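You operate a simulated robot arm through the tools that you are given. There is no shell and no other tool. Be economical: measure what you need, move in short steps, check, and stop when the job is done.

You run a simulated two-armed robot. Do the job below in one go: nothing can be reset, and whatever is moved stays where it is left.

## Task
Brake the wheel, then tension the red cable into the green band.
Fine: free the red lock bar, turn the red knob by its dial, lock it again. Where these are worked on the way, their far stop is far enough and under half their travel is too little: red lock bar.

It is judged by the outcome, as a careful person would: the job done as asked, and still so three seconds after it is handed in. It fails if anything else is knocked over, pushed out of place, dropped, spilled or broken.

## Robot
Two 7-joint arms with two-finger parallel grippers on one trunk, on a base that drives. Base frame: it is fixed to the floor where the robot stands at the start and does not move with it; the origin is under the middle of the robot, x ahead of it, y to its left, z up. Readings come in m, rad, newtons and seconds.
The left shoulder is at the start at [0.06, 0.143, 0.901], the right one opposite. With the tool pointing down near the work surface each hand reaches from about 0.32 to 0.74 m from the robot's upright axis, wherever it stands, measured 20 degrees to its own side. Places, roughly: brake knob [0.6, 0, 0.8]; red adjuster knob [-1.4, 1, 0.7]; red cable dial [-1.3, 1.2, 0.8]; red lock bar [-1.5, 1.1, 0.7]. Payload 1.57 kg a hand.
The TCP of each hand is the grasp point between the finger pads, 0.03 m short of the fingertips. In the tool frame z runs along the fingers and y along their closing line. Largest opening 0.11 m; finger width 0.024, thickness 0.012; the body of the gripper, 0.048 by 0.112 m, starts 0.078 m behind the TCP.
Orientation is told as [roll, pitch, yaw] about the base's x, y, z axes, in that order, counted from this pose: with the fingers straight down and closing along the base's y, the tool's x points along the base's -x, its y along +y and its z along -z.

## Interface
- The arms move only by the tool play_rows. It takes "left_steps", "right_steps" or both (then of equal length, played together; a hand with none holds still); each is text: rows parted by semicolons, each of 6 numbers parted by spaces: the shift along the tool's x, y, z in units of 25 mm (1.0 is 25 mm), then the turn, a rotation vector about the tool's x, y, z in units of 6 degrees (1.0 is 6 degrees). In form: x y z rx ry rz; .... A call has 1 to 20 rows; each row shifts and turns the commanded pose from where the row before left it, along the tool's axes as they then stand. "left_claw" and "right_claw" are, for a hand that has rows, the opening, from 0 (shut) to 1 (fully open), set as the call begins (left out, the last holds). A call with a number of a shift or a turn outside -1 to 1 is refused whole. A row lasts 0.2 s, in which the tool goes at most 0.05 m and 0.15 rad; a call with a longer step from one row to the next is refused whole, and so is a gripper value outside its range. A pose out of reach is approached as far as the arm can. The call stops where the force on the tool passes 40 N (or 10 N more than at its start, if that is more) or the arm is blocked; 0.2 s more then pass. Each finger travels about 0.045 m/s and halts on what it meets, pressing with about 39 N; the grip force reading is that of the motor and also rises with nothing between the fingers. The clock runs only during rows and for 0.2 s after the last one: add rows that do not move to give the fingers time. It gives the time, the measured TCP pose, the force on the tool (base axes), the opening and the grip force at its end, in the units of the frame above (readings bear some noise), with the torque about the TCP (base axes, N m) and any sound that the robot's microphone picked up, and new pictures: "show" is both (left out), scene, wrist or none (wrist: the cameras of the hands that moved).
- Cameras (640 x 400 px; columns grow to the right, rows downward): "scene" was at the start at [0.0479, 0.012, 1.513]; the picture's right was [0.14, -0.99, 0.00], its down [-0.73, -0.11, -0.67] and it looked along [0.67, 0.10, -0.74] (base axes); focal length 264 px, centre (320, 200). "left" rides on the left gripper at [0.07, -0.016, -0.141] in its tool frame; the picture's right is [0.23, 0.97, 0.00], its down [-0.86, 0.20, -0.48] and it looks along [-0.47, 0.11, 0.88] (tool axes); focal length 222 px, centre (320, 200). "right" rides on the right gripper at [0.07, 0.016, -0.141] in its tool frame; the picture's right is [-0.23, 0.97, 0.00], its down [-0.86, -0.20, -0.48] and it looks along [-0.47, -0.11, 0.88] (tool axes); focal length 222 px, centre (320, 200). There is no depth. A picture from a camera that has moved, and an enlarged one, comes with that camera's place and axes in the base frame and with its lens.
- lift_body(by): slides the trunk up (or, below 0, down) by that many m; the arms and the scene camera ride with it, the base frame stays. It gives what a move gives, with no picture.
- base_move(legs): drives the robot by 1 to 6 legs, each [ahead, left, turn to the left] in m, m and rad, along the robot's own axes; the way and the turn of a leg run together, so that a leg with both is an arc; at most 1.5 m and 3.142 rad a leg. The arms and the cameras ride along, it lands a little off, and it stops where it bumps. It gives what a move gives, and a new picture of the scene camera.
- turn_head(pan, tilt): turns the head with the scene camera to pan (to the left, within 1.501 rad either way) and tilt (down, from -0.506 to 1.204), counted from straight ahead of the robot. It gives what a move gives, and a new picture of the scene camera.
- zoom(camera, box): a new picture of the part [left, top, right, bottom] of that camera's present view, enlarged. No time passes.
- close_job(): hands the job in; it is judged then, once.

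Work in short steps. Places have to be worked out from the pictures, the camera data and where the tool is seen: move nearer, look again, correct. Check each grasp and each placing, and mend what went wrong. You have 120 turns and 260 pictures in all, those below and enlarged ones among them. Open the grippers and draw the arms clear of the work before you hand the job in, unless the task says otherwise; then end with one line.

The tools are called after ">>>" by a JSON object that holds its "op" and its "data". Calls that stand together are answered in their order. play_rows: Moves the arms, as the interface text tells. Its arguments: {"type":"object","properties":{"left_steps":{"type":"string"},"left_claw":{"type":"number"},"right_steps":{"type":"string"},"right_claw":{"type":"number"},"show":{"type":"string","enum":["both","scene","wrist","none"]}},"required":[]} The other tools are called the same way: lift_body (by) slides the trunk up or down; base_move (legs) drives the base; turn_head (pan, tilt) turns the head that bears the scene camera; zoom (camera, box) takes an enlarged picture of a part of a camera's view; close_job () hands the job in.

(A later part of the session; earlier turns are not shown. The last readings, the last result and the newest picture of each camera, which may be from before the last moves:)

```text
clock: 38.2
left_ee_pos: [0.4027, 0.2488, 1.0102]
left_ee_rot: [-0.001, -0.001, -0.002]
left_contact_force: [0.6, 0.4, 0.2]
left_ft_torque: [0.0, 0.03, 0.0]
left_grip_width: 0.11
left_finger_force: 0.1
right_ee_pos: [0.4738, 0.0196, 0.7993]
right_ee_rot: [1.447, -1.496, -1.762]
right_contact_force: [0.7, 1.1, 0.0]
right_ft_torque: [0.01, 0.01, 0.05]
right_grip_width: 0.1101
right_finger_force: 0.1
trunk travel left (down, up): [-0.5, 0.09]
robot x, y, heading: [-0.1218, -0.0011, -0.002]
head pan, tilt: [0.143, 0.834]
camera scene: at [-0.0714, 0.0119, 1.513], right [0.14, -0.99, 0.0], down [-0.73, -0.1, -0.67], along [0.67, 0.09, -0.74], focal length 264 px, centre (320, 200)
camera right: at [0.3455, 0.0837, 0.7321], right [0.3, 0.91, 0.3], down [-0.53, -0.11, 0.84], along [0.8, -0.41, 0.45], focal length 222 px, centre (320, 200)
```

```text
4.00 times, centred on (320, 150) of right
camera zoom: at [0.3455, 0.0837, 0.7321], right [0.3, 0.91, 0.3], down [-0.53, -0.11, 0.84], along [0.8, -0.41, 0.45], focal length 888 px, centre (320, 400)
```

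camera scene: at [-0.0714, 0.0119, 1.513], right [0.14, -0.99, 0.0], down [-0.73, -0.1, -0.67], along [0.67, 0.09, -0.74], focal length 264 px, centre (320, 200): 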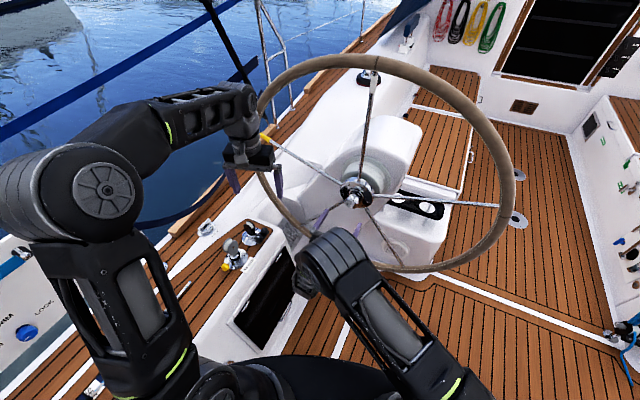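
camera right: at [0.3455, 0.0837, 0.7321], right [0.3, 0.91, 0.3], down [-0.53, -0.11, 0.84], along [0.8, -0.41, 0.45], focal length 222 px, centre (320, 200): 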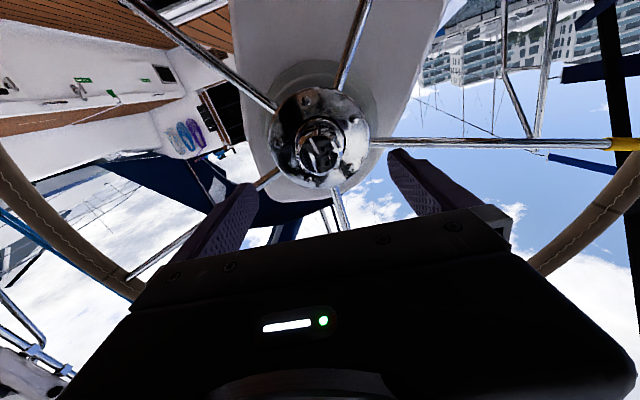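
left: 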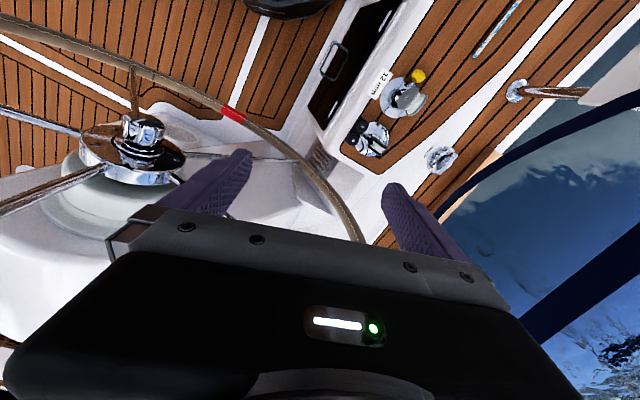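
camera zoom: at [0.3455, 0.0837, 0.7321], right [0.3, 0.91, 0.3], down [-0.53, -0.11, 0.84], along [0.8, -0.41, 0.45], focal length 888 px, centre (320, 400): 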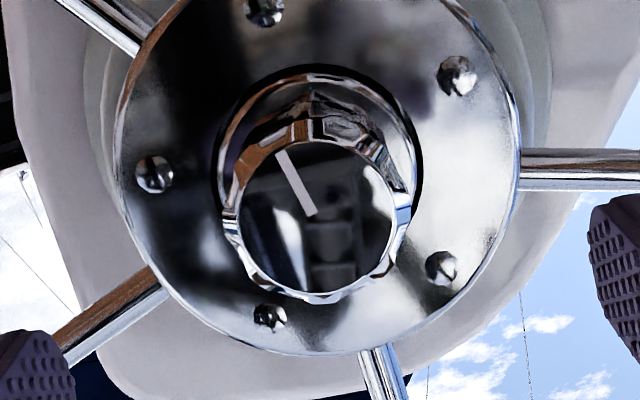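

The mark has rotated roughly 160° from its start, so the brake is set. Next I'll look to the left and behind toward the red station at about [-1.4, 1.0, 0.7].

>>> {"op": "turn_head", "data": {"pan": 1.5, "tilt": 0.7}}

>>> {"op": "turn_head", "data": {"pan": -1.5, "tilt": 0.8}}

```text
clock: 39.8
left_ee_pos: [0.4022, 0.2485, 1.0121]
left_ee_rot: [0.001, 0.0, -0.001]
left_contact_force: [1.0, 0.5, 0.7]
left_ft_torque: [0.01, 0.05, -0.02]
left_grip_width: 0.11
left_finger_force: 0.1
right_ee_pos: [0.4741, 0.0189, 0.7998]
right_ee_rot: [1.45, -1.493, -1.763]
right_contact_force: [-0.1, -0.2, -0.7]
right_ft_torque: [0.0, -0.01, -0.02]
right_grip_width: 0.1102
right_finger_force: 0.0
trunk travel left (down, up): [-0.5, 0.09]
robot x, y, heading: [-0.121, -0.0012, 0.001]
head pan, tilt: [1.499, 0.7]
camera scene: at [-0.1434, 0.0856, 1.524], right [1.0, -0.07, 0.0], down [-0.05, -0.64, -0.76], along [0.06, 0.76, -0.64], focal length 264 px, centre (320, 200)
```

scene: 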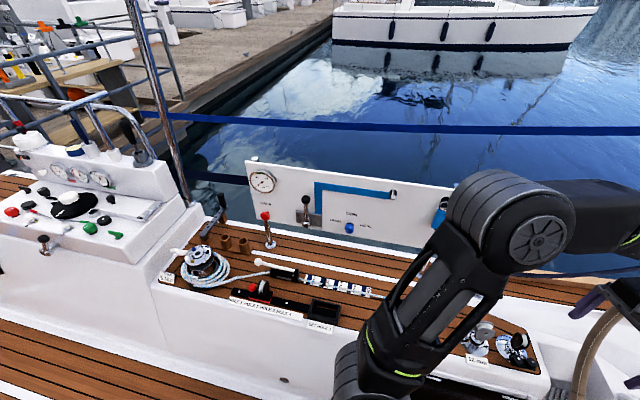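

```text
clock: 42.4
left_ee_pos: [0.4027, 0.248, 1.0101]
left_ee_rot: [0.0, 0.0, 0.0]
left_contact_force: [-0.5, 0.9, 1.0]
left_ft_torque: [0.01, 0.0, -0.01]
left_grip_width: 0.11
left_finger_force: 0.1
right_ee_pos: [0.4745, 0.0189, 0.8003]
right_ee_rot: [1.449, -1.494, -1.763]
right_contact_force: [0.5, -0.1, 0.2]
right_ft_torque: [0.0, 0.02, 0.03]
right_grip_width: 0.1098
right_finger_force: 0.1
trunk travel left (down, up): [-0.5, 0.09]
robot x, y, heading: [-0.1203, -0.0006, 0.002]
head pan, tilt: [-1.499, 0.799]
camera scene: at [-0.1441, -0.0796, 1.5157], right [-1.0, -0.07, 0.0], down [-0.05, 0.72, -0.7], along [0.05, -0.7, -0.72], focal length 264 px, centre (320, 200)
```

scene: 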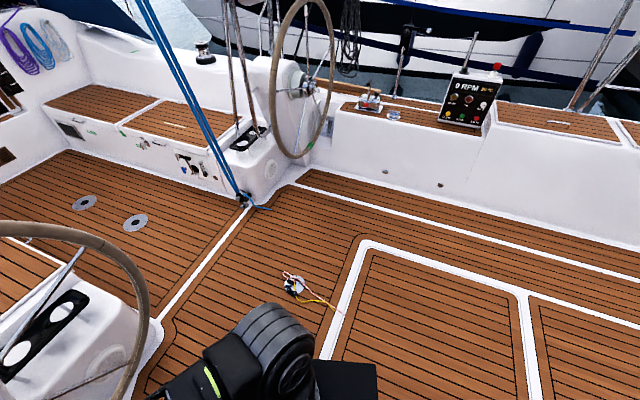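

The red station is the white console at the far left, with three dials. I'll turn the head back and zoom in on it.

>>> {"op": "turn_head", "data": {"pan": 1.5, "tilt": 0.7}}

>>> {"op": "zoom", "data": {"camera": "scene", "box": [0, 130, 160, 230]}}

```text
clock: 45.0
left_ee_pos: [0.4018, 0.2485, 1.0107]
left_ee_rot: [0.001, 0.0, -0.002]
left_contact_force: [0.4, -0.1, -0.1]
left_ft_torque: [-0.03, 0.02, 0.01]
left_grip_width: 0.1098
left_finger_force: 0.1
right_ee_pos: [0.4761, 0.0189, 0.7999]
right_ee_rot: [1.449, -1.494, -1.764]
right_contact_force: [0.9, 0.7, -0.3]
right_ft_torque: [0.02, -0.02, 0.0]
right_grip_width: 0.1097
right_finger_force: 0.1
trunk travel left (down, up): [-0.5, 0.09]
robot x, y, heading: [-0.1203, 0.002, -0.003]
head pan, tilt: [1.499, 0.7]
camera scene: at [-0.1434, 0.0856, 1.524], right [1.0, -0.07, 0.0], down [-0.05, -0.64, -0.76], along [0.06, 0.76, -0.64], focal length 264 px, centre (320, 200)
```

scene: 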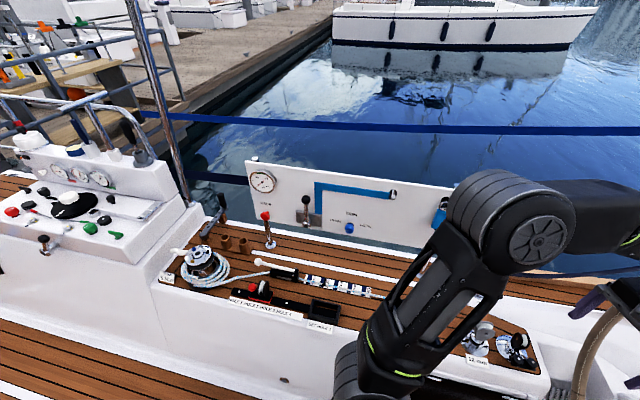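

```text
4.00 times, centred on (80, 180) of scene
camera zoom: at [-0.1434, 0.0856, 1.524], right [1.0, -0.07, 0.0], down [-0.05, -0.64, -0.76], along [0.06, 0.76, -0.64], focal length 1058 px, centre (1280, 280)
```

zoom: 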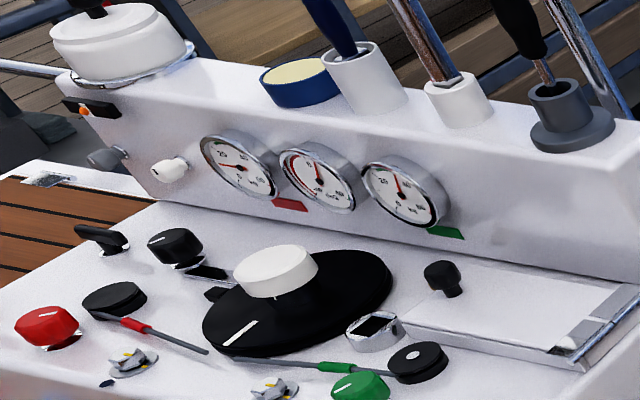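

I'll restore the right hand to tool-down and raise it, then drive back and turn toward the console.

>>> {"op": "play_rows", "data": {"right_steps": "-1 0 0 -0.41 0 -0.1;-1 0 0 -0.41 0 -0.1;-1 0 0 -0.41 0 -0.1;-1 0 0 -0.41 0 -0.1;-1 0 0 -0.41 0 -0.1;-1 0 0 -0.41 0 -0.1;-1 0 0 -0.41 0 -0.1;0 0 0 0 1 0;0 0 0 0 1 0;0 0 0 0 1 0;0 0 0 0 1 0;0 0 0 0 1 0;0 0 0 0 1 0;0 0 0 0 1 0;0 0 0 0 1 0;0 0 0 0 1 0;0 0 0 0 1 0;0 0 0 0 1 0;0 0 0 0 1 0;0 0 0 0 1 0", "show": "none"}}

>>> {"op": "play_rows", "data": {"right_steps": "0 -1 0 0 0.5 0;0 -1 0 0 0.5 0;0 -1 0 0 0.5 0;0 -1 0 0 0.5 0;0 -1 0 0 0 0;0 -1 0 0 0 0;0 -1 0 0 0 0", "show": "none"}}

>>> {"op": "base_move", "data": {"legs": [[-0.4, 0, 0], [0, 0, 1.571]]}}

```text
clock: 49.1
left_ee_pos: [0.4019, 0.249, 1.0115]
left_ee_rot: [-0.001, 0.0, -0.001]
left_contact_force: [-0.4, -1.3, -0.1]
left_ft_torque: [-0.03, 0.05, -0.02]
left_grip_width: 0.11
left_finger_force: 0.0
right_ee_pos: [0.4756, 0.013, 0.976]
right_ee_rot: [0.006, -0.215, -0.009]
right_contact_force: [-0.8, -0.2, 1.2]
right_ft_torque: [0.04, -0.02, 0.02]
right_grip_width: 0.1102
right_finger_force: 0.1
right hand out of reach, approached as far as the arm can: row 1
trunk travel left (down, up): [-0.5, 0.09]
robot x, y, heading: [-0.122, -0.0004, 0.001]
head pan, tilt: [1.499, 0.7]
```

```text
clock: 50.8
left_ee_pos: [0.4013, 0.2468, 1.0106]
left_ee_rot: [-0.002, 0.0, 0.0]
left_contact_force: [-0.7, 0.3, -0.3]
left_ft_torque: [0.03, 0.01, 0.01]
left_grip_width: 0.1099
left_finger_force: 0.0
right_ee_pos: [0.4743, -0.1604, 0.9755]
right_ee_rot: [0.006, -0.007, -0.006]
right_contact_force: [0.2, -0.6, -0.2]
right_ft_torque: [-0.03, 0.04, 0.02]
right_grip_width: 0.1098
right_finger_force: 0.0
trunk travel left (down, up): [-0.5, 0.09]
robot x, y, heading: [-0.1199, 0.0008, -0.001]
head pan, tilt: [1.499, 0.7]
```

```text
clock: 57.1
left_ee_pos: [-0.7669, 0.523, 1.0111]
left_ee_rot: [0.0, 0.0, 1.566]
left_contact_force: [-0.2, 0.0, 0.5]
left_ft_torque: [-0.01, -0.02, 0.01]
left_grip_width: 0.1098
left_finger_force: 0.0
right_ee_pos: [-0.3571, 0.5926, 0.9753]
right_ee_rot: [0.007, -0.008, 1.561]
right_contact_force: [-0.1, 0.1, 0.2]
right_ft_torque: [0.01, 0.01, 0.04]
right_grip_width: 0.11
right_finger_force: 0.1
trunk travel left (down, up): [-0.5, 0.09]
robot x, y, heading: [-0.5209, -0.0006, 1.569]
head pan, tilt: [1.499, 0.7]
camera scene: at [-0.6041, -0.0217, 1.524], right [0.08, 1.0, 0.0], down [0.64, -0.05, -0.76], along [-0.76, 0.06, -0.64], focal length 264 px, centre (320, 200)
```

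scene: 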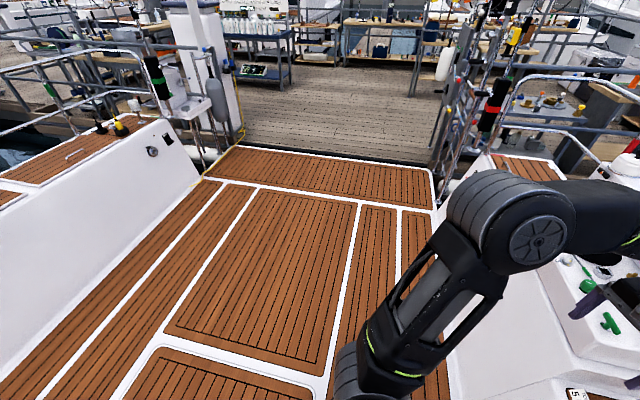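

The floor toward -x is clear. I'll shift left 0.9 m to face the console and look ahead.

>>> {"op": "base_move", "data": {"legs": [[0, 0.9, 0]]}}

>>> {"op": "turn_head", "data": {"pan": 0, "tilt": 0.6}}

```text
clock: 61.8
left_ee_pos: [-1.6617, 0.5288, 1.0105]
left_ee_rot: [0.0, 0.0, 1.565]
left_contact_force: [0.1, 0.1, -0.4]
left_ft_torque: [-0.01, -0.02, 0.0]
left_grip_width: 0.11
left_finger_force: 0.1
right_ee_pos: [-1.2522, 0.5977, 0.9763]
right_ee_rot: [0.003, -0.007, 1.558]
right_contact_force: [-0.1, 0.3, 0.4]
right_ft_torque: [0.0, 0.0, -0.01]
right_grip_width: 0.11
right_finger_force: 0.0
trunk travel left (down, up): [-0.5, 0.09]
robot x, y, heading: [-1.417, 0.0085, 1.56]
head pan, tilt: [1.499, 0.7]
camera scene: at [-1.5018, -0.0167, 1.5239], right [0.08, 1.0, 0.0], down [0.64, -0.05, -0.76], along [-0.76, 0.06, -0.64], focal length 264 px, centre (320, 200)
```

scene: 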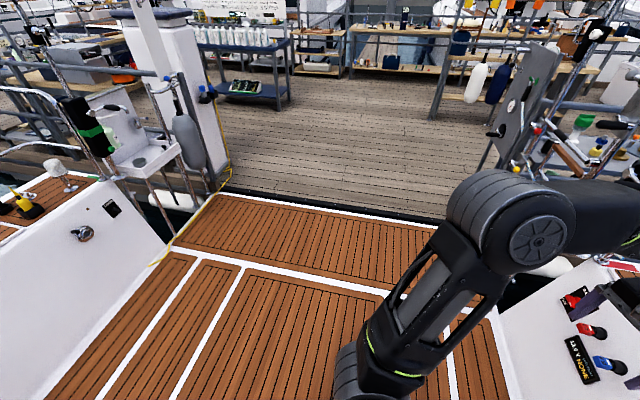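

```text
clock: 63.4
left_ee_pos: [-1.6619, 0.5297, 1.011]
left_ee_rot: [0.0, -0.001, 1.564]
left_contact_force: [0.6, 0.7, 0.1]
left_ft_torque: [-0.01, 0.0, -0.01]
left_grip_width: 0.1102
left_finger_force: 0.1
right_ee_pos: [-1.2528, 0.5985, 0.975]
right_ee_rot: [0.008, -0.007, 1.559]
right_contact_force: [0.3, 0.5, -0.9]
right_ft_torque: [-0.01, -0.03, 0.0]
right_grip_width: 0.1102
right_finger_force: 0.1
trunk travel left (down, up): [-0.5, 0.09]
robot x, y, heading: [-1.4179, 0.0068, 1.567]
head pan, tilt: [0.0, 0.6]
camera scene: at [-1.4162, 0.065, 1.5326], right [1.0, -0.01, 0.0], down [0.0, -0.57, -0.82], along [0.0, 0.82, -0.57], focal length 264 px, centre (320, 200)
```

scene: 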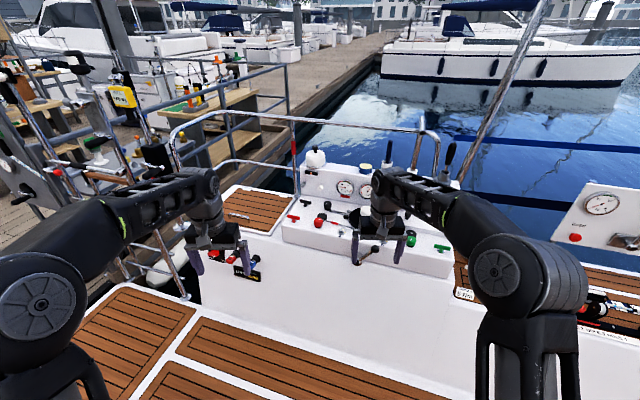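

The console is right ahead. I'll zoom to identify its parts.

>>> {"op": "zoom", "data": {"camera": "scene", "box": [270, 165, 398, 245]}}

>>> {"op": "zoom", "data": {"camera": "right", "box": [0, 0, 640, 400]}}

>>> {"op": "zoom", "data": {"camera": "left", "box": [0, 0, 640, 400]}}

```text
5.00 times, centred on (334, 205) of scene
camera zoom: at [-1.4162, 0.065, 1.5326], right [1.0, -0.01, 0.0], down [0.0, -0.57, -0.82], along [0.0, 0.82, -0.57], focal length 1322 px, centre (250, 175)
```

zoom: 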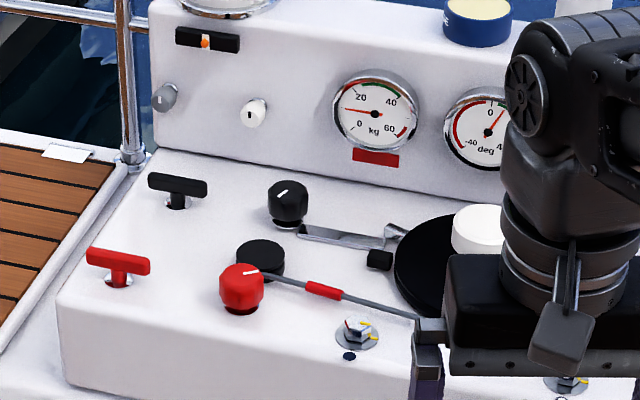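

```text
1.00 times, centred on (320, 200) of right (not enlarged: the box is as wide or as high as the picture)
camera zoom: at [-1.27, 0.5278, 1.1148], right [-0.97, 0.24, 0.01], down [0.21, 0.85, 0.48], along [0.11, 0.47, -0.88], focal length 222 px, centre (320, 200)
```

zoom: 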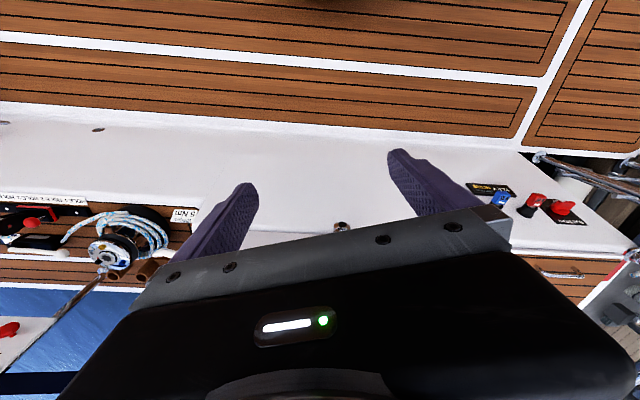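

```text
1.00 times, centred on (320, 200) of left (not enlarged: the box is as wide or as high as the picture)
camera zoom: at [-1.6463, 0.4582, 1.1518], right [-0.98, -0.22, 0.0], down [-0.19, 0.86, 0.48], along [-0.11, 0.47, -0.88], focal length 222 px, centre (320, 200)
```

zoom: 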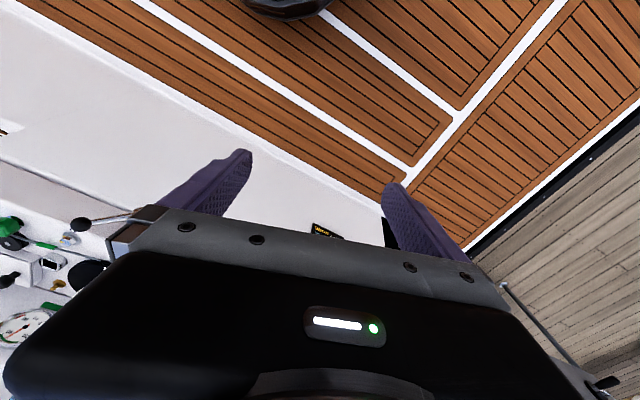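

I can see the red T-bar (lock) at about [-1.545, 1.07], the red knob at about [-1.42, 1.03], and the red dial with its kg scale and red tag. I'll move the right hand out of the view, then drive closer.

>>> {"op": "play_rows", "data": {"right_steps": "1 -1 -1 0 0 0;1 -1 -1 0 0 0;0 -1 -1 0 0 0;0 -1 -1 0 0 0;0 -1 0 0 0 0;0 -1 0 0 0 0;0 -1 0 0 0 0;0 -1 0 0 0 0", "show": "none"}}

>>> {"op": "base_move", "data": {"legs": [[0.36, -0.08, 0]]}}

>>> {"op": "turn_head", "data": {"pan": 0.1, "tilt": 0.85}}

```text
clock: 65.2
left_ee_pos: [-1.6617, 0.5279, 1.0109]
left_ee_rot: [0.001, 0.001, 1.563]
left_contact_force: [0.1, 0.5, 0.2]
left_ft_torque: [0.0, -0.04, -0.03]
left_grip_width: 0.11
left_finger_force: 0.1
right_ee_pos: [-1.0704, 0.546, 1.0566]
right_ee_rot: [0.006, -0.009, 1.559]
right_contact_force: [0.5, -0.1, -0.4]
right_ft_torque: [0.01, 0.04, 0.0]
right_grip_width: 0.11
right_finger_force: 0.0
right hand out of reach, approached as far as the arm can: row 4
trunk travel left (down, up): [-0.5, 0.09]
robot x, y, heading: [-1.4135, 0.0096, 1.562]
head pan, tilt: [0.0, 0.6]
```

```text
clock: 67.5
left_ee_pos: [-1.5819, 0.8848, 1.0107]
left_ee_rot: [0.0, 0.003, 1.567]
left_contact_force: [-1.3, -0.6, 0.2]
left_ft_torque: [-0.05, 0.02, -0.01]
left_grip_width: 0.1099
left_finger_force: 0.0
right_ee_pos: [-0.9906, 0.9052, 1.0562]
right_ee_rot: [0.006, -0.01, 1.563]
right_contact_force: [0.1, 0.0, 0.1]
right_ft_torque: [0.0, -0.01, 0.01]
right_grip_width: 0.11
right_finger_force: 0.0
trunk travel left (down, up): [-0.5, 0.09]
robot x, y, heading: [-1.3341, 0.3656, 1.567]
head pan, tilt: [0.0, 0.6]
camera scene: at [-1.3344, 0.4235, 1.5325], right [1.0, 0.0, 0.0], down [0.0, -0.57, -0.82], along [0.0, 0.82, -0.57], focal length 264 px, centre (320, 200)
```

scene: 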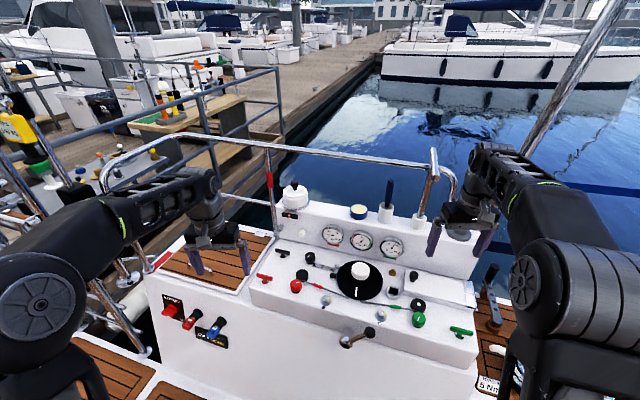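

```text
clock: 68.3
left_ee_pos: [-1.5817, 0.8852, 1.0109]
left_ee_rot: [-0.001, 0.0, 1.568]
left_contact_force: [-0.5, -0.1, 0.8]
left_ft_torque: [0.0, -0.01, 0.02]
left_grip_width: 0.1101
left_finger_force: 0.0
right_ee_pos: [-0.9911, 0.905, 1.0565]
right_ee_rot: [0.004, -0.008, 1.562]
right_contact_force: [0.5, -0.5, -0.5]
right_ft_torque: [0.0, 0.03, 0.0]
right_grip_width: 0.1098
right_finger_force: 0.0
trunk travel left (down, up): [-0.5, 0.09]
robot x, y, heading: [-1.3301, 0.3645, 1.566]
head pan, tilt: [0.099, 0.85]
camera scene: at [-1.3424, 0.4121, 1.5117], right [1.0, 0.1, 0.0], down [0.07, -0.75, -0.66], along [-0.06, 0.66, -0.75], focal length 264 px, centre (320, 200)
```

scene: 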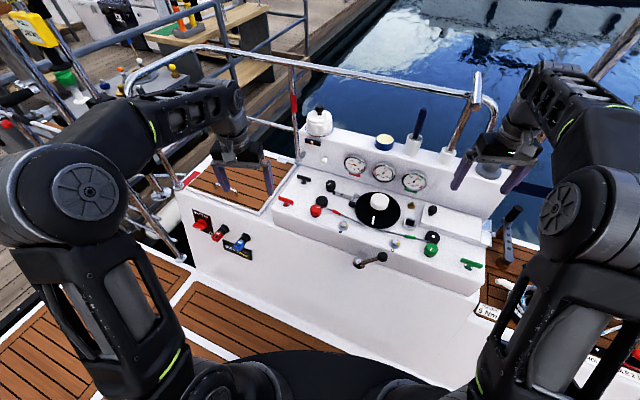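

Good view. I'll zoom on the red controls and the dial.

>>> {"op": "zoom", "data": {"camera": "scene", "box": [260, 150, 388, 230]}}

>>> {"op": "zoom", "data": {"camera": "scene", "box": [335, 145, 383, 175]}}

```text
5.00 times, centred on (324, 190) of scene
camera zoom: at [-1.3424, 0.4121, 1.5117], right [1.0, 0.1, 0.0], down [0.07, -0.75, -0.66], along [-0.06, 0.66, -0.75], focal length 1322 px, centre (300, 250)
```

zoom: 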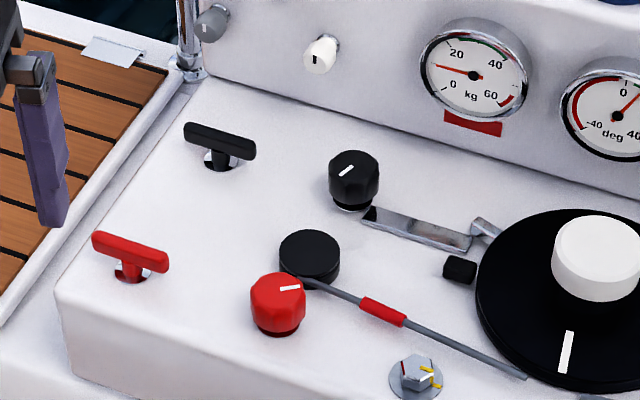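

```text
13.33 times, centred on (359, 160) of scene
camera zoom: at [-1.3424, 0.4121, 1.5117], right [1.0, 0.1, 0.0], down [0.07, -0.75, -0.66], along [-0.06, 0.66, -0.75], focal length 3526 px, centre (-200, 733)
```

zoom: 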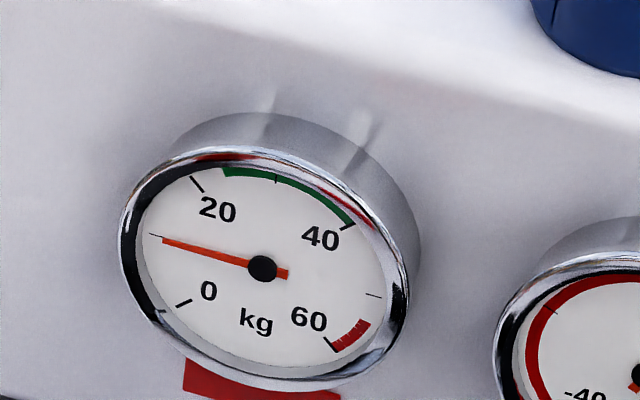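

Red dial: needle about 10 kg, green band about 24–40 kg. The lock T-bar is near [-1.55, 1.12, 0.69] and the knob near [-1.42, 1.08, 0.685]. I'll bring the left hand above the bar to inspect it.

>>> {"op": "play_rows", "data": {"left_steps": "-0.8 -0.13 0.5 0 0 0;-0.8 -0.13 0.5 0 0 0;-0.8 -0.13 0.5 0 0 0;-0.8 -0.13 0.5 0 0 0;-0.8 -0.13 0.5 0 0 0;-0.8 -0.13 0.5 0 0 0;-0.8 -0.13 0.5 0 0 0;-0.8 -0.13 0.5 0 0 0;-0.8 -0.13 0.5 0 0 0;0 0 0 0 0 0"}}

>>> {"op": "zoom", "data": {"camera": "left", "box": [210, 70, 410, 195]}}

```text
clock: 70.5
left_ee_pos: [-1.5568, 1.0462, 0.9119]
left_ee_rot: [0.001, -0.001, 1.567]
left_contact_force: [-0.4, -0.9, 0.4]
left_ft_torque: [-0.01, 0.02, 0.02]
left_grip_width: 0.1102
left_finger_force: 0.1
left hand out of reach, approached as far as the arm can: row 9
right_ee_pos: [-0.992, 0.9036, 1.0559]
right_ee_rot: [0.006, -0.009, 1.562]
right_contact_force: [0.2, -0.4, -0.3]
right_ft_torque: [0.0, 0.01, 0.01]
right_grip_width: 0.1102
right_finger_force: 0.0
trunk travel left (down, up): [-0.5, 0.09]
robot x, y, heading: [-1.3333, 0.3637, 1.567]
head pan, tilt: [0.099, 0.85]
camera scene: at [-1.3423, 0.4121, 1.5117], right [1.0, 0.1, 0.0], down [0.07, -0.75, -0.66], along [-0.06, 0.66, -0.75], focal length 264 px, centre (320, 200)
camera left: at [-1.5399, 0.9751, 1.0515], right [-0.97, -0.22, 0.0], down [-0.2, 0.86, 0.48], along [-0.11, 0.47, -0.88], focal length 222 px, centre (320, 200)
```

scene: 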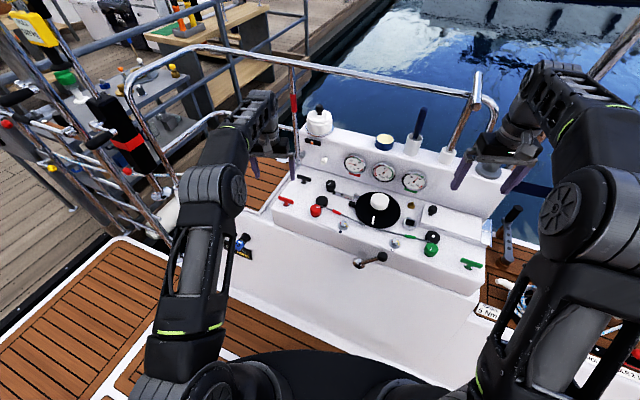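
left: 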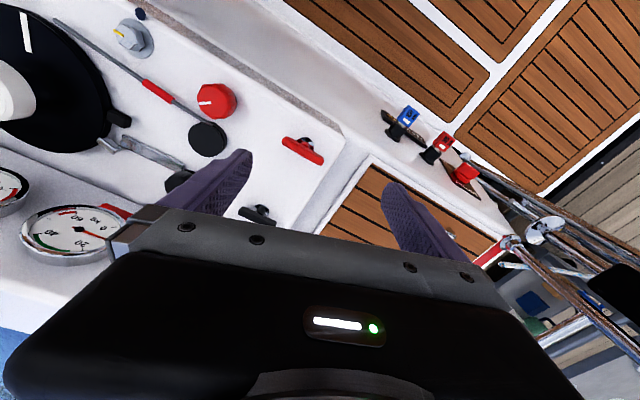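

```text
3.20 times, centred on (310, 132) of left
camera zoom: at [-1.5399, 0.9751, 1.0515], right [-0.97, -0.22, 0.0], down [-0.2, 0.86, 0.48], along [-0.11, 0.47, -0.88], focal length 711 px, centre (352, 416)
```

zoom: 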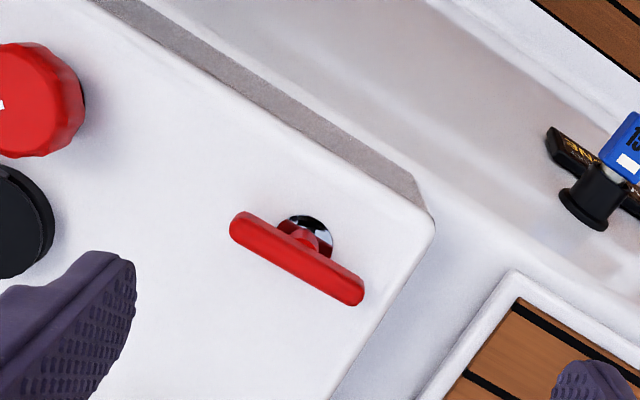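

Triangulated with the wrist camera: bar top at [-1.535, 1.064, 0.755], 56 mm long, running along (-0.956, 0.293), so the console is yawed 17°. The knob top is at [-1.416, 1.026, 0.756]. I'm at the edge of reach, so I'll draw the right hand back and move the base 0.1 m forward.

>>> {"op": "play_rows", "data": {"right_steps": "1 0 0 0 0 0;1 0 0 0 0 0;1 0 0 0 0 0;1 0 0 0 0 0", "left_steps": "1 0 0 0 0 0;1 0 0 0 0 0;1 0 0 0 0 0;0 0 0 0 0 0", "show": "none"}}

>>> {"op": "base_move", "data": {"legs": [[0.1, 0, 0]]}}

```text
clock: 71.5
left_ee_pos: [-1.5566, 0.9707, 0.9112]
left_ee_rot: [0.0, -0.001, 1.567]
left_contact_force: [-0.4, 0.1, 0.5]
left_ft_torque: [0.01, 0.0, -0.01]
left_grip_width: 0.1099
left_finger_force: 0.0
right_ee_pos: [-0.9904, 0.8041, 1.0559]
right_ee_rot: [0.007, -0.01, 1.562]
right_contact_force: [0.1, -1.2, 0.0]
right_ft_torque: [0.02, 0.01, -0.02]
right_grip_width: 0.11
right_finger_force: 0.1
trunk travel left (down, up): [-0.5, 0.09]
robot x, y, heading: [-1.3344, 0.3622, 1.569]
head pan, tilt: [0.099, 0.85]
```

```text
clock: 72.6
left_ee_pos: [-1.5562, 1.0717, 0.9099]
left_ee_rot: [0.001, 0.002, 1.567]
left_contact_force: [0.3, 0.0, -0.4]
left_ft_torque: [-0.01, 0.0, 0.01]
left_grip_width: 0.1102
left_finger_force: 0.0
right_ee_pos: [-0.9925, 0.9054, 1.0558]
right_ee_rot: [0.005, -0.008, 1.563]
right_contact_force: [-0.7, -0.4, -1.1]
right_ft_torque: [-0.03, -0.02, 0.0]
right_grip_width: 0.1102
right_finger_force: 0.2
trunk travel left (down, up): [-0.5, 0.09]
robot x, y, heading: [-1.3353, 0.4634, 1.567]
head pan, tilt: [0.099, 0.85]
camera scene: at [-1.3421, 0.5135, 1.5116], right [1.0, 0.1, 0.0], down [0.07, -0.75, -0.66], along [-0.06, 0.66, -0.75], focal length 264 px, centre (320, 200)
```

scene: 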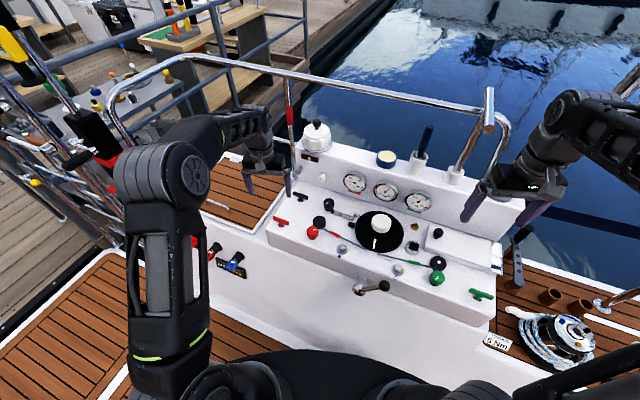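

I'll move above the bar at z≈0.83 and rotate the left tool +107°, so that counter-clockwise turning winds it back.

>>> {"op": "play_rows", "data": {"left_steps": "0.16 -0.42 1 0 0 0;0.16 -0.42 1 0 0 0;0 0 1 0 0 0.9;0 0 0 0 0 1;0 0 0 0 0 1;0 0 0 0 0 1;0 0 0 0 0 1;0 0 0 0 0 1;0 0 0 0 0 1;0 0 0 0 0 1;0 0 0 0 0 1;0 0 0 0 0 1;0 0 0 0 0 1;0 0 0 0 0 1;0 0 0 0 0 1;0 0 0 0 0 1;0 0 0 0 0 1;0 0 0 0 0 1;0 0 0 0 0 1;0 0 0 0 0 1"}}

>>> {"op": "zoom", "data": {"camera": "left", "box": [220, 90, 420, 215]}}

```text
clock: 76.8
left_ee_pos: [-1.5354, 1.0608, 0.8355]
left_ee_rot: [0.0, 0.001, -0.307]
left_contact_force: [0.1, 0.0, -0.9]
left_ft_torque: [-0.01, 0.0, 0.02]
left_grip_width: 0.11
left_finger_force: 0.0
right_ee_pos: [-0.9925, 0.9034, 1.0563]
right_ee_rot: [0.006, -0.009, 1.562]
right_contact_force: [0.6, 0.5, 0.4]
right_ft_torque: [0.0, 0.01, -0.01]
right_grip_width: 0.1102
right_finger_force: 0.1
trunk travel left (down, up): [-0.5, 0.09]
robot x, y, heading: [-1.3361, 0.4656, 1.572]
head pan, tilt: [0.099, 0.85]
camera scene: at [-1.3422, 0.5116, 1.5117], right [1.0, 0.1, 0.0], down [0.07, -0.75, -0.66], along [-0.06, 0.66, -0.75], focal length 264 px, centre (320, 200)
camera left: at [-1.6071, 1.0667, 0.9762], right [0.08, 1.0, 0.0], down [0.88, -0.07, 0.48], along [0.48, -0.04, -0.88], focal length 222 px, centre (320, 200)
```

scene: 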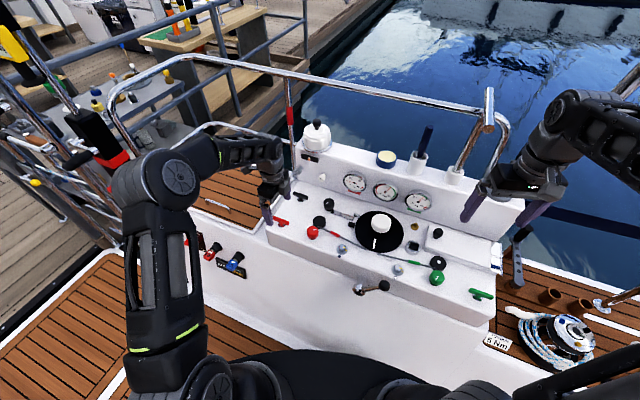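
left: 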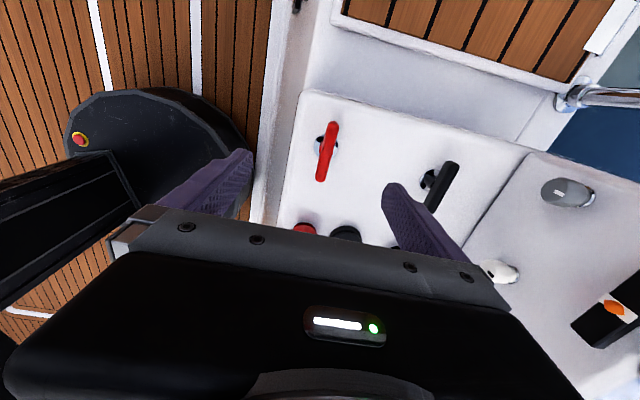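

```text
3.20 times, centred on (320, 152) of left
camera zoom: at [-1.6071, 1.0667, 0.9762], right [0.08, 1.0, 0.0], down [0.88, -0.07, 0.48], along [0.48, -0.04, -0.88], focal length 711 px, centre (320, 352)
```

zoom: 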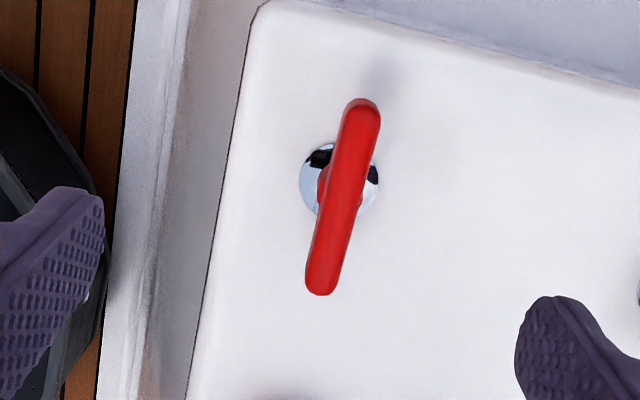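

The bar is well placed between the fingers, centre about [-1.539, 1.066], and perpendicular to the closing line. I'll descend to z≈0.768.

>>> {"op": "play_rows", "data": {"left_steps": "0.2 0.15 0 0 0 0;0 0 0.9 0 0 0;0 0 0.9 0 0 0;0 0 0.9 0 0 0;0 0 0 0 0 0", "show": "wrist"}}

>>> {"op": "zoom", "data": {"camera": "scene", "box": [230, 170, 330, 233]}}

```text
clock: 78.0
left_ee_pos: [-1.538, 1.067, 0.7692]
left_ee_rot: [-0.002, -0.001, -0.304]
left_contact_force: [0.0, -0.1, -0.3]
left_ft_torque: [-0.01, -0.04, 0.0]
left_grip_width: 0.11
left_finger_force: 0.1
right_ee_pos: [-0.9909, 0.9045, 1.0563]
right_ee_rot: [0.004, -0.008, 1.564]
right_contact_force: [-0.6, 0.8, 0.6]
right_ft_torque: [-0.01, 0.01, 0.04]
right_grip_width: 0.11
right_finger_force: 0.1
trunk travel left (down, up): [-0.5, 0.09]
robot x, y, heading: [-1.3314, 0.4619, 1.572]
head pan, tilt: [0.099, 0.85]
camera left: at [-1.6104, 1.0721, 0.9086], right [0.08, 1.0, 0.0], down [0.88, -0.07, 0.48], along [0.48, -0.04, -0.88], focal length 222 px, centre (320, 200)
```

left: 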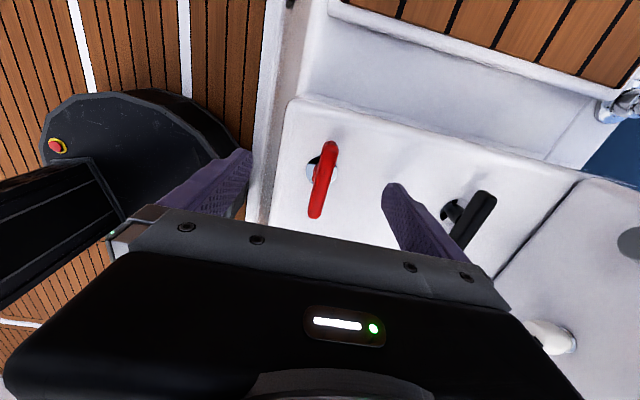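

```text
6.35 times, centred on (280, 202) of scene
camera zoom: at [-1.3421, 0.5115, 1.5117], right [1.0, 0.1, 0.0], down [0.07, -0.75, -0.66], along [-0.06, 0.66, -0.75], focal length 1679 px, centre (574, 190)
```

zoom: 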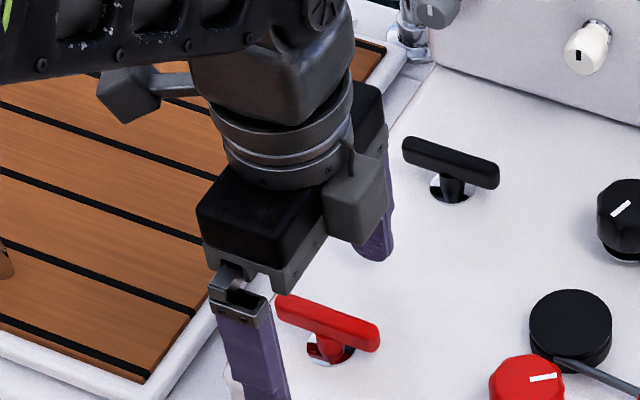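

The bar may be a few mm lower than estimated. I'll descend 10 mm more, with force checking, and close.

>>> {"op": "play_rows", "data": {"left_steps": "0.1 0 0.2 0 0 0;0 0 0.2 0 0 0;0 0 0 0 0 0", "show": "none"}}

>>> {"op": "play_rows", "data": {"left_steps": "0 0 0 0 0 0;0 0 0 0 0 0;0 0 0 0 0 0;0 0 0 0 0 0;0 0 0 0 0 0;0 0 0 0 0 0;0 0 0 0 0 0", "left_claw": 0, "show": "wrist"}}

>>> {"op": "zoom", "data": {"camera": "scene", "box": [230, 170, 330, 233]}}

```text
clock: 78.8
left_ee_pos: [-1.5411, 1.0676, 0.758]
left_ee_rot: [0.001, 0.0, -0.305]
left_contact_force: [-0.2, -0.2, -0.4]
left_ft_torque: [-0.01, 0.05, -0.01]
left_grip_width: 0.11
left_finger_force: 0.1
right_ee_pos: [-0.9911, 0.9055, 1.0552]
right_ee_rot: [0.006, -0.008, 1.563]
right_contact_force: [-0.3, 0.0, 0.3]
right_ft_torque: [0.05, -0.05, -0.01]
right_grip_width: 0.1099
right_finger_force: 0.2
trunk travel left (down, up): [-0.5, 0.09]
robot x, y, heading: [-1.3348, 0.4641, 1.567]
head pan, tilt: [0.099, 0.85]
```

```text
clock: 80.4
left_ee_pos: [-1.5404, 1.0701, 0.7571]
left_ee_rot: [0.0, -0.001, -0.307]
left_contact_force: [1.1, 11.1, -2.1]
left_ft_torque: [0.33, -0.13, 0.06]
left_grip_width: 0.0159
left_finger_force: 27.8
right_ee_pos: [-0.9911, 0.9055, 1.0553]
right_ee_rot: [0.005, -0.008, 1.56]
right_contact_force: [0.2, 0.7, 0.6]
right_ft_torque: [-0.05, 0.01, 0.03]
right_grip_width: 0.11
right_finger_force: 0.0
trunk travel left (down, up): [-0.5, 0.09]
robot x, y, heading: [-1.334, 0.464, 1.571]
head pan, tilt: [0.099, 0.85]
camera left: at [-1.612, 1.0742, 0.899], right [0.08, 1.0, 0.0], down [0.88, -0.07, 0.48], along [0.48, -0.04, -0.88], focal length 222 px, centre (320, 200)
```

left: 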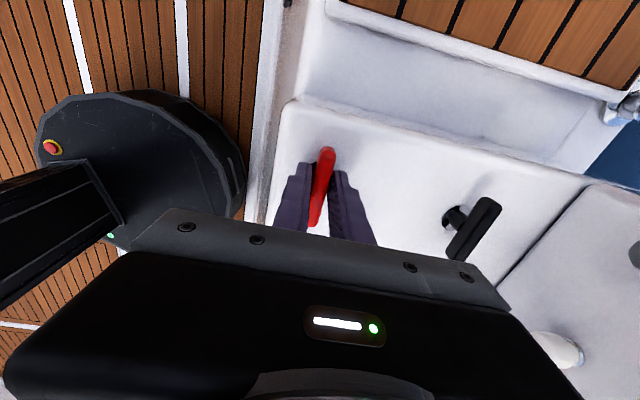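

```text
6.35 times, centred on (280, 202) of scene
camera zoom: at [-1.342, 0.5131, 1.5116], right [1.0, 0.1, 0.0], down [0.07, -0.75, -0.66], along [-0.06, 0.66, -0.75], focal length 1679 px, centre (574, 190)
```

zoom: 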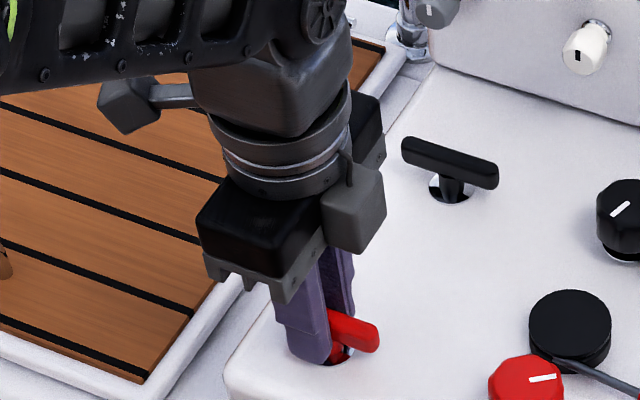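

Gripped at 16 mm and centred. I'll turn counter-clockwise (−rz) 30° first to feel whether it moves.

>>> {"op": "play_rows", "data": {"left_steps": "0 0.1 0 0 0 -1;0 0 0 0 0 -1;0 0 0 0 0 -1;0 0 0 0 0 -1;0 0 0 0 0 -1;0 0 0 0 0 0", "show": "wrist"}}

>>> {"op": "zoom", "data": {"camera": "left", "box": [220, 90, 420, 215]}}

```text
clock: 81.8
left_ee_pos: [-1.5404, 1.0678, 0.7583]
left_ee_rot: [-0.002, 0.002, 0.217]
left_contact_force: [0.5, -9.8, 8.0]
left_ft_torque: [-0.23, -0.12, -0.05]
left_grip_width: 0.0157
left_finger_force: 30.9
right_ee_pos: [-0.9918, 0.9027, 1.0564]
right_ee_rot: [0.004, -0.012, 1.562]
right_contact_force: [0.0, 0.2, 0.2]
right_ft_torque: [0.0, 0.05, -0.01]
right_grip_width: 0.1099
right_finger_force: 0.0
trunk travel left (down, up): [-0.5, 0.09]
robot x, y, heading: [-1.3302, 0.4657, 1.572]
head pan, tilt: [0.099, 0.85]
camera left: at [-1.605, 1.0365, 0.8991], right [-0.43, 0.9, 0.0], down [0.79, 0.38, 0.48], along [0.43, 0.21, -0.88], focal length 222 px, centre (320, 200)
```

left: 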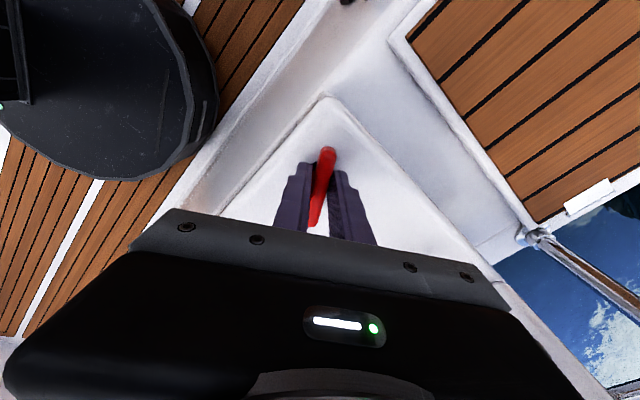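

```text
3.20 times, centred on (320, 152) of left
camera zoom: at [-1.605, 1.0365, 0.8991], right [-0.43, 0.9, 0.0], down [0.79, 0.38, 0.48], along [0.43, 0.21, -0.88], focal length 711 px, centre (320, 352)
```

zoom: 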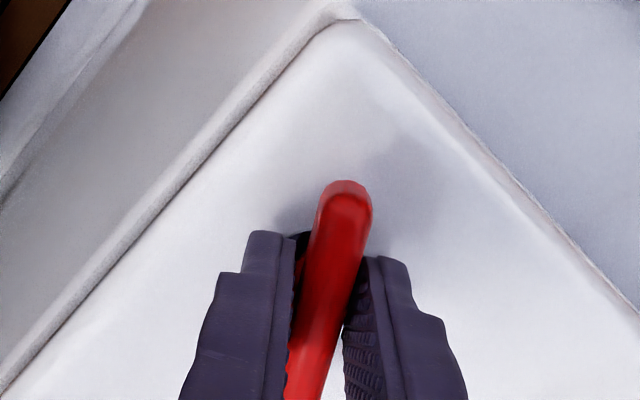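

The bar turns with the hand, with little torque. I'll continue counter-clockwise another 72°, or until it stops.

>>> {"op": "play_rows", "data": {"left_steps": "0 0 0 0 0 -1;0 0 0 0 0 -1;0 0 0 0 0 -1;0 0 0 0 0 -1;0 0 0 0 0 -1;0 0 0 0 0 -1;0 0 0 0 0 -1;0 0 0 0 0 -1;0 0 0 0 0 -1;0 0 0 0 0 -1;0 0 0 0 0 -1;0 0 0 0 0 -1;0 0 0 0 0 0", "show": "wrist"}}

>>> {"op": "zoom", "data": {"camera": "left", "box": [220, 90, 420, 215]}}

```text
clock: 84.6
left_ee_pos: [-1.5367, 1.0683, 0.7578]
left_ee_rot: [0.001, 0.002, 1.472]
left_contact_force: [22.5, -17.1, -4.6]
left_ft_torque: [-0.47, 0.04, -1.13]
left_grip_width: 0.0168
left_finger_force: 32.2
right_ee_pos: [-0.989, 0.9029, 1.0567]
right_ee_rot: [0.007, -0.011, 1.563]
right_contact_force: [-0.1, -0.5, 0.5]
right_ft_torque: [0.01, 0.02, 0.0]
right_grip_width: 0.1098
right_finger_force: 0.0
trunk travel left (down, up): [-0.5, 0.09]
robot x, y, heading: [-1.3343, 0.4657, 1.563]
head pan, tilt: [0.099, 0.85]
camera left: at [-1.528, 0.9973, 0.8992], right [-0.99, -0.13, 0.0], down [-0.11, 0.87, 0.48], along [-0.06, 0.47, -0.88], focal length 222 px, centre (320, 200)
```

left: 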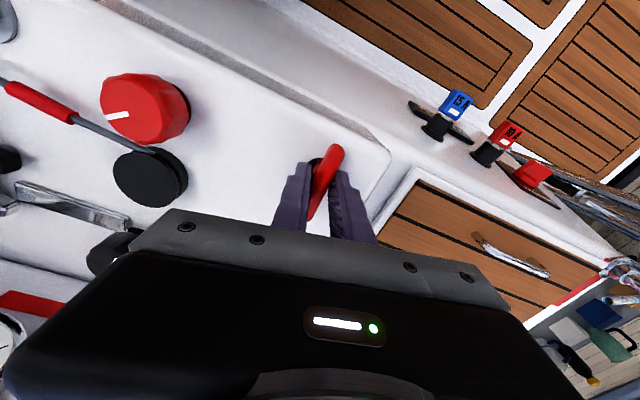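

```text
3.20 times, centred on (320, 152) of left
camera zoom: at [-1.528, 0.9973, 0.8992], right [-0.99, -0.13, 0.0], down [-0.11, 0.87, 0.48], along [-0.06, 0.47, -0.88], focal length 711 px, centre (320, 352)
```

zoom: 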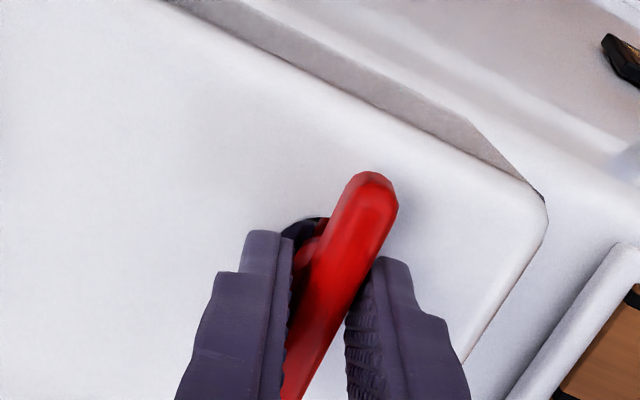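

The bar hit its far stop at about 90°: torque rose to 1.1 Nm and the bar lags slightly in the grip. I'll release, lift, and move above the red knob.

>>> {"op": "play_rows", "data": {"left_steps": "0 0 0 0 0 0;0 0 0 0 0 0;0 0 0 0 0 0;0 0 0 0 0 0;0 0 0 0 0 0;0 0 -1 0 0 0;0 0 -1 0 0 0;0 0 -1 0 0 0;0 0 -0.7 0 0 0;0.24 -1 0 0 0 0;0.24 -1 0 0 0 0;0.24 -1 0 0 0 0;0.24 -1 0 0 0 0;0.24 -0.94 0 0 0 0;0 0 0 0 0 0", "left_claw": 1}}

>>> {"op": "zoom", "data": {"camera": "left", "box": [220, 70, 420, 195]}}

>>> {"op": "zoom", "data": {"camera": "scene", "box": [260, 160, 388, 240]}}

```text
clock: 87.8
left_ee_pos: [-1.4212, 1.0278, 0.85]
left_ee_rot: [-0.001, 0.001, 1.476]
left_contact_force: [0.5, 0.0, 0.2]
left_ft_torque: [-0.02, 0.03, 0.0]
left_grip_width: 0.1102
left_finger_force: 0.0
right_ee_pos: [-0.9915, 0.9039, 1.0561]
right_ee_rot: [0.006, -0.008, 1.561]
right_contact_force: [0.1, -0.3, -0.4]
right_ft_torque: [-0.03, 0.04, 0.02]
right_grip_width: 0.1099
right_finger_force: 0.0
trunk travel left (down, up): [-0.5, 0.09]
robot x, y, heading: [-1.3328, 0.4637, 1.568]
head pan, tilt: [0.099, 0.85]
camera scene: at [-1.3423, 0.5116, 1.5117], right [1.0, 0.1, 0.0], down [0.07, -0.75, -0.66], along [-0.06, 0.66, -0.75], focal length 264 px, centre (320, 200)
camera left: at [-1.4113, 0.9572, 0.9902], right [-0.99, -0.13, 0.0], down [-0.12, 0.87, 0.48], along [-0.06, 0.47, -0.88], focal length 222 px, centre (320, 200)
```

scene: 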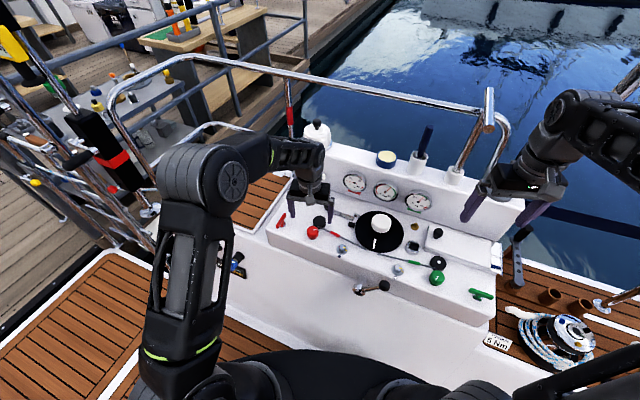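
left: 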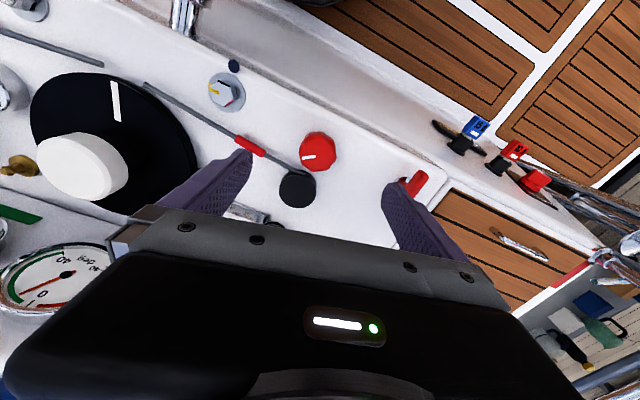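

```text
3.20 times, centred on (320, 132) of left
camera zoom: at [-1.4113, 0.9572, 0.9902], right [-0.99, -0.13, 0.0], down [-0.12, 0.87, 0.48], along [-0.06, 0.47, -0.88], focal length 711 px, centre (320, 416)
```

zoom: 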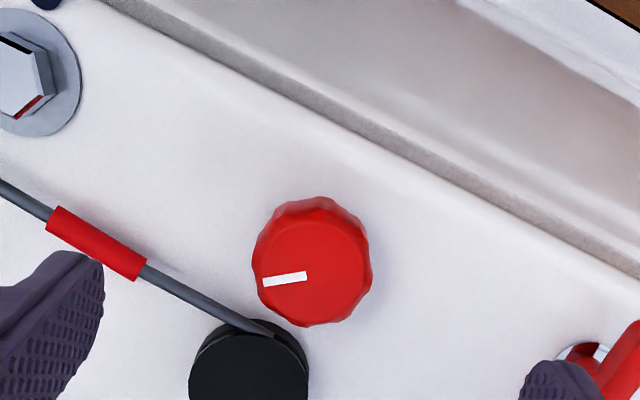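

```text
5.00 times, centred on (324, 200) of scene
camera zoom: at [-1.3423, 0.5116, 1.5117], right [1.0, 0.1, 0.0], down [0.07, -0.75, -0.66], along [-0.06, 0.66, -0.75], focal length 1322 px, centre (300, 200)
```

zoom: 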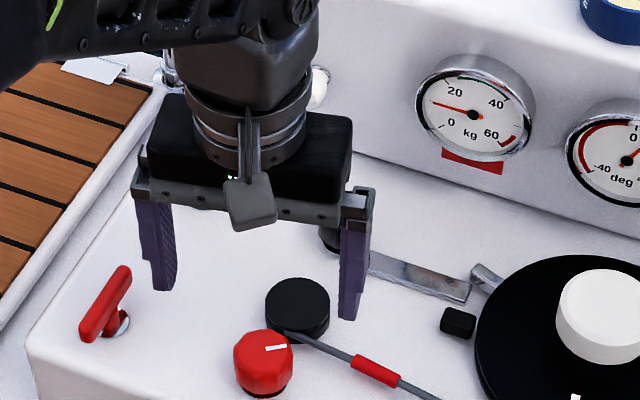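

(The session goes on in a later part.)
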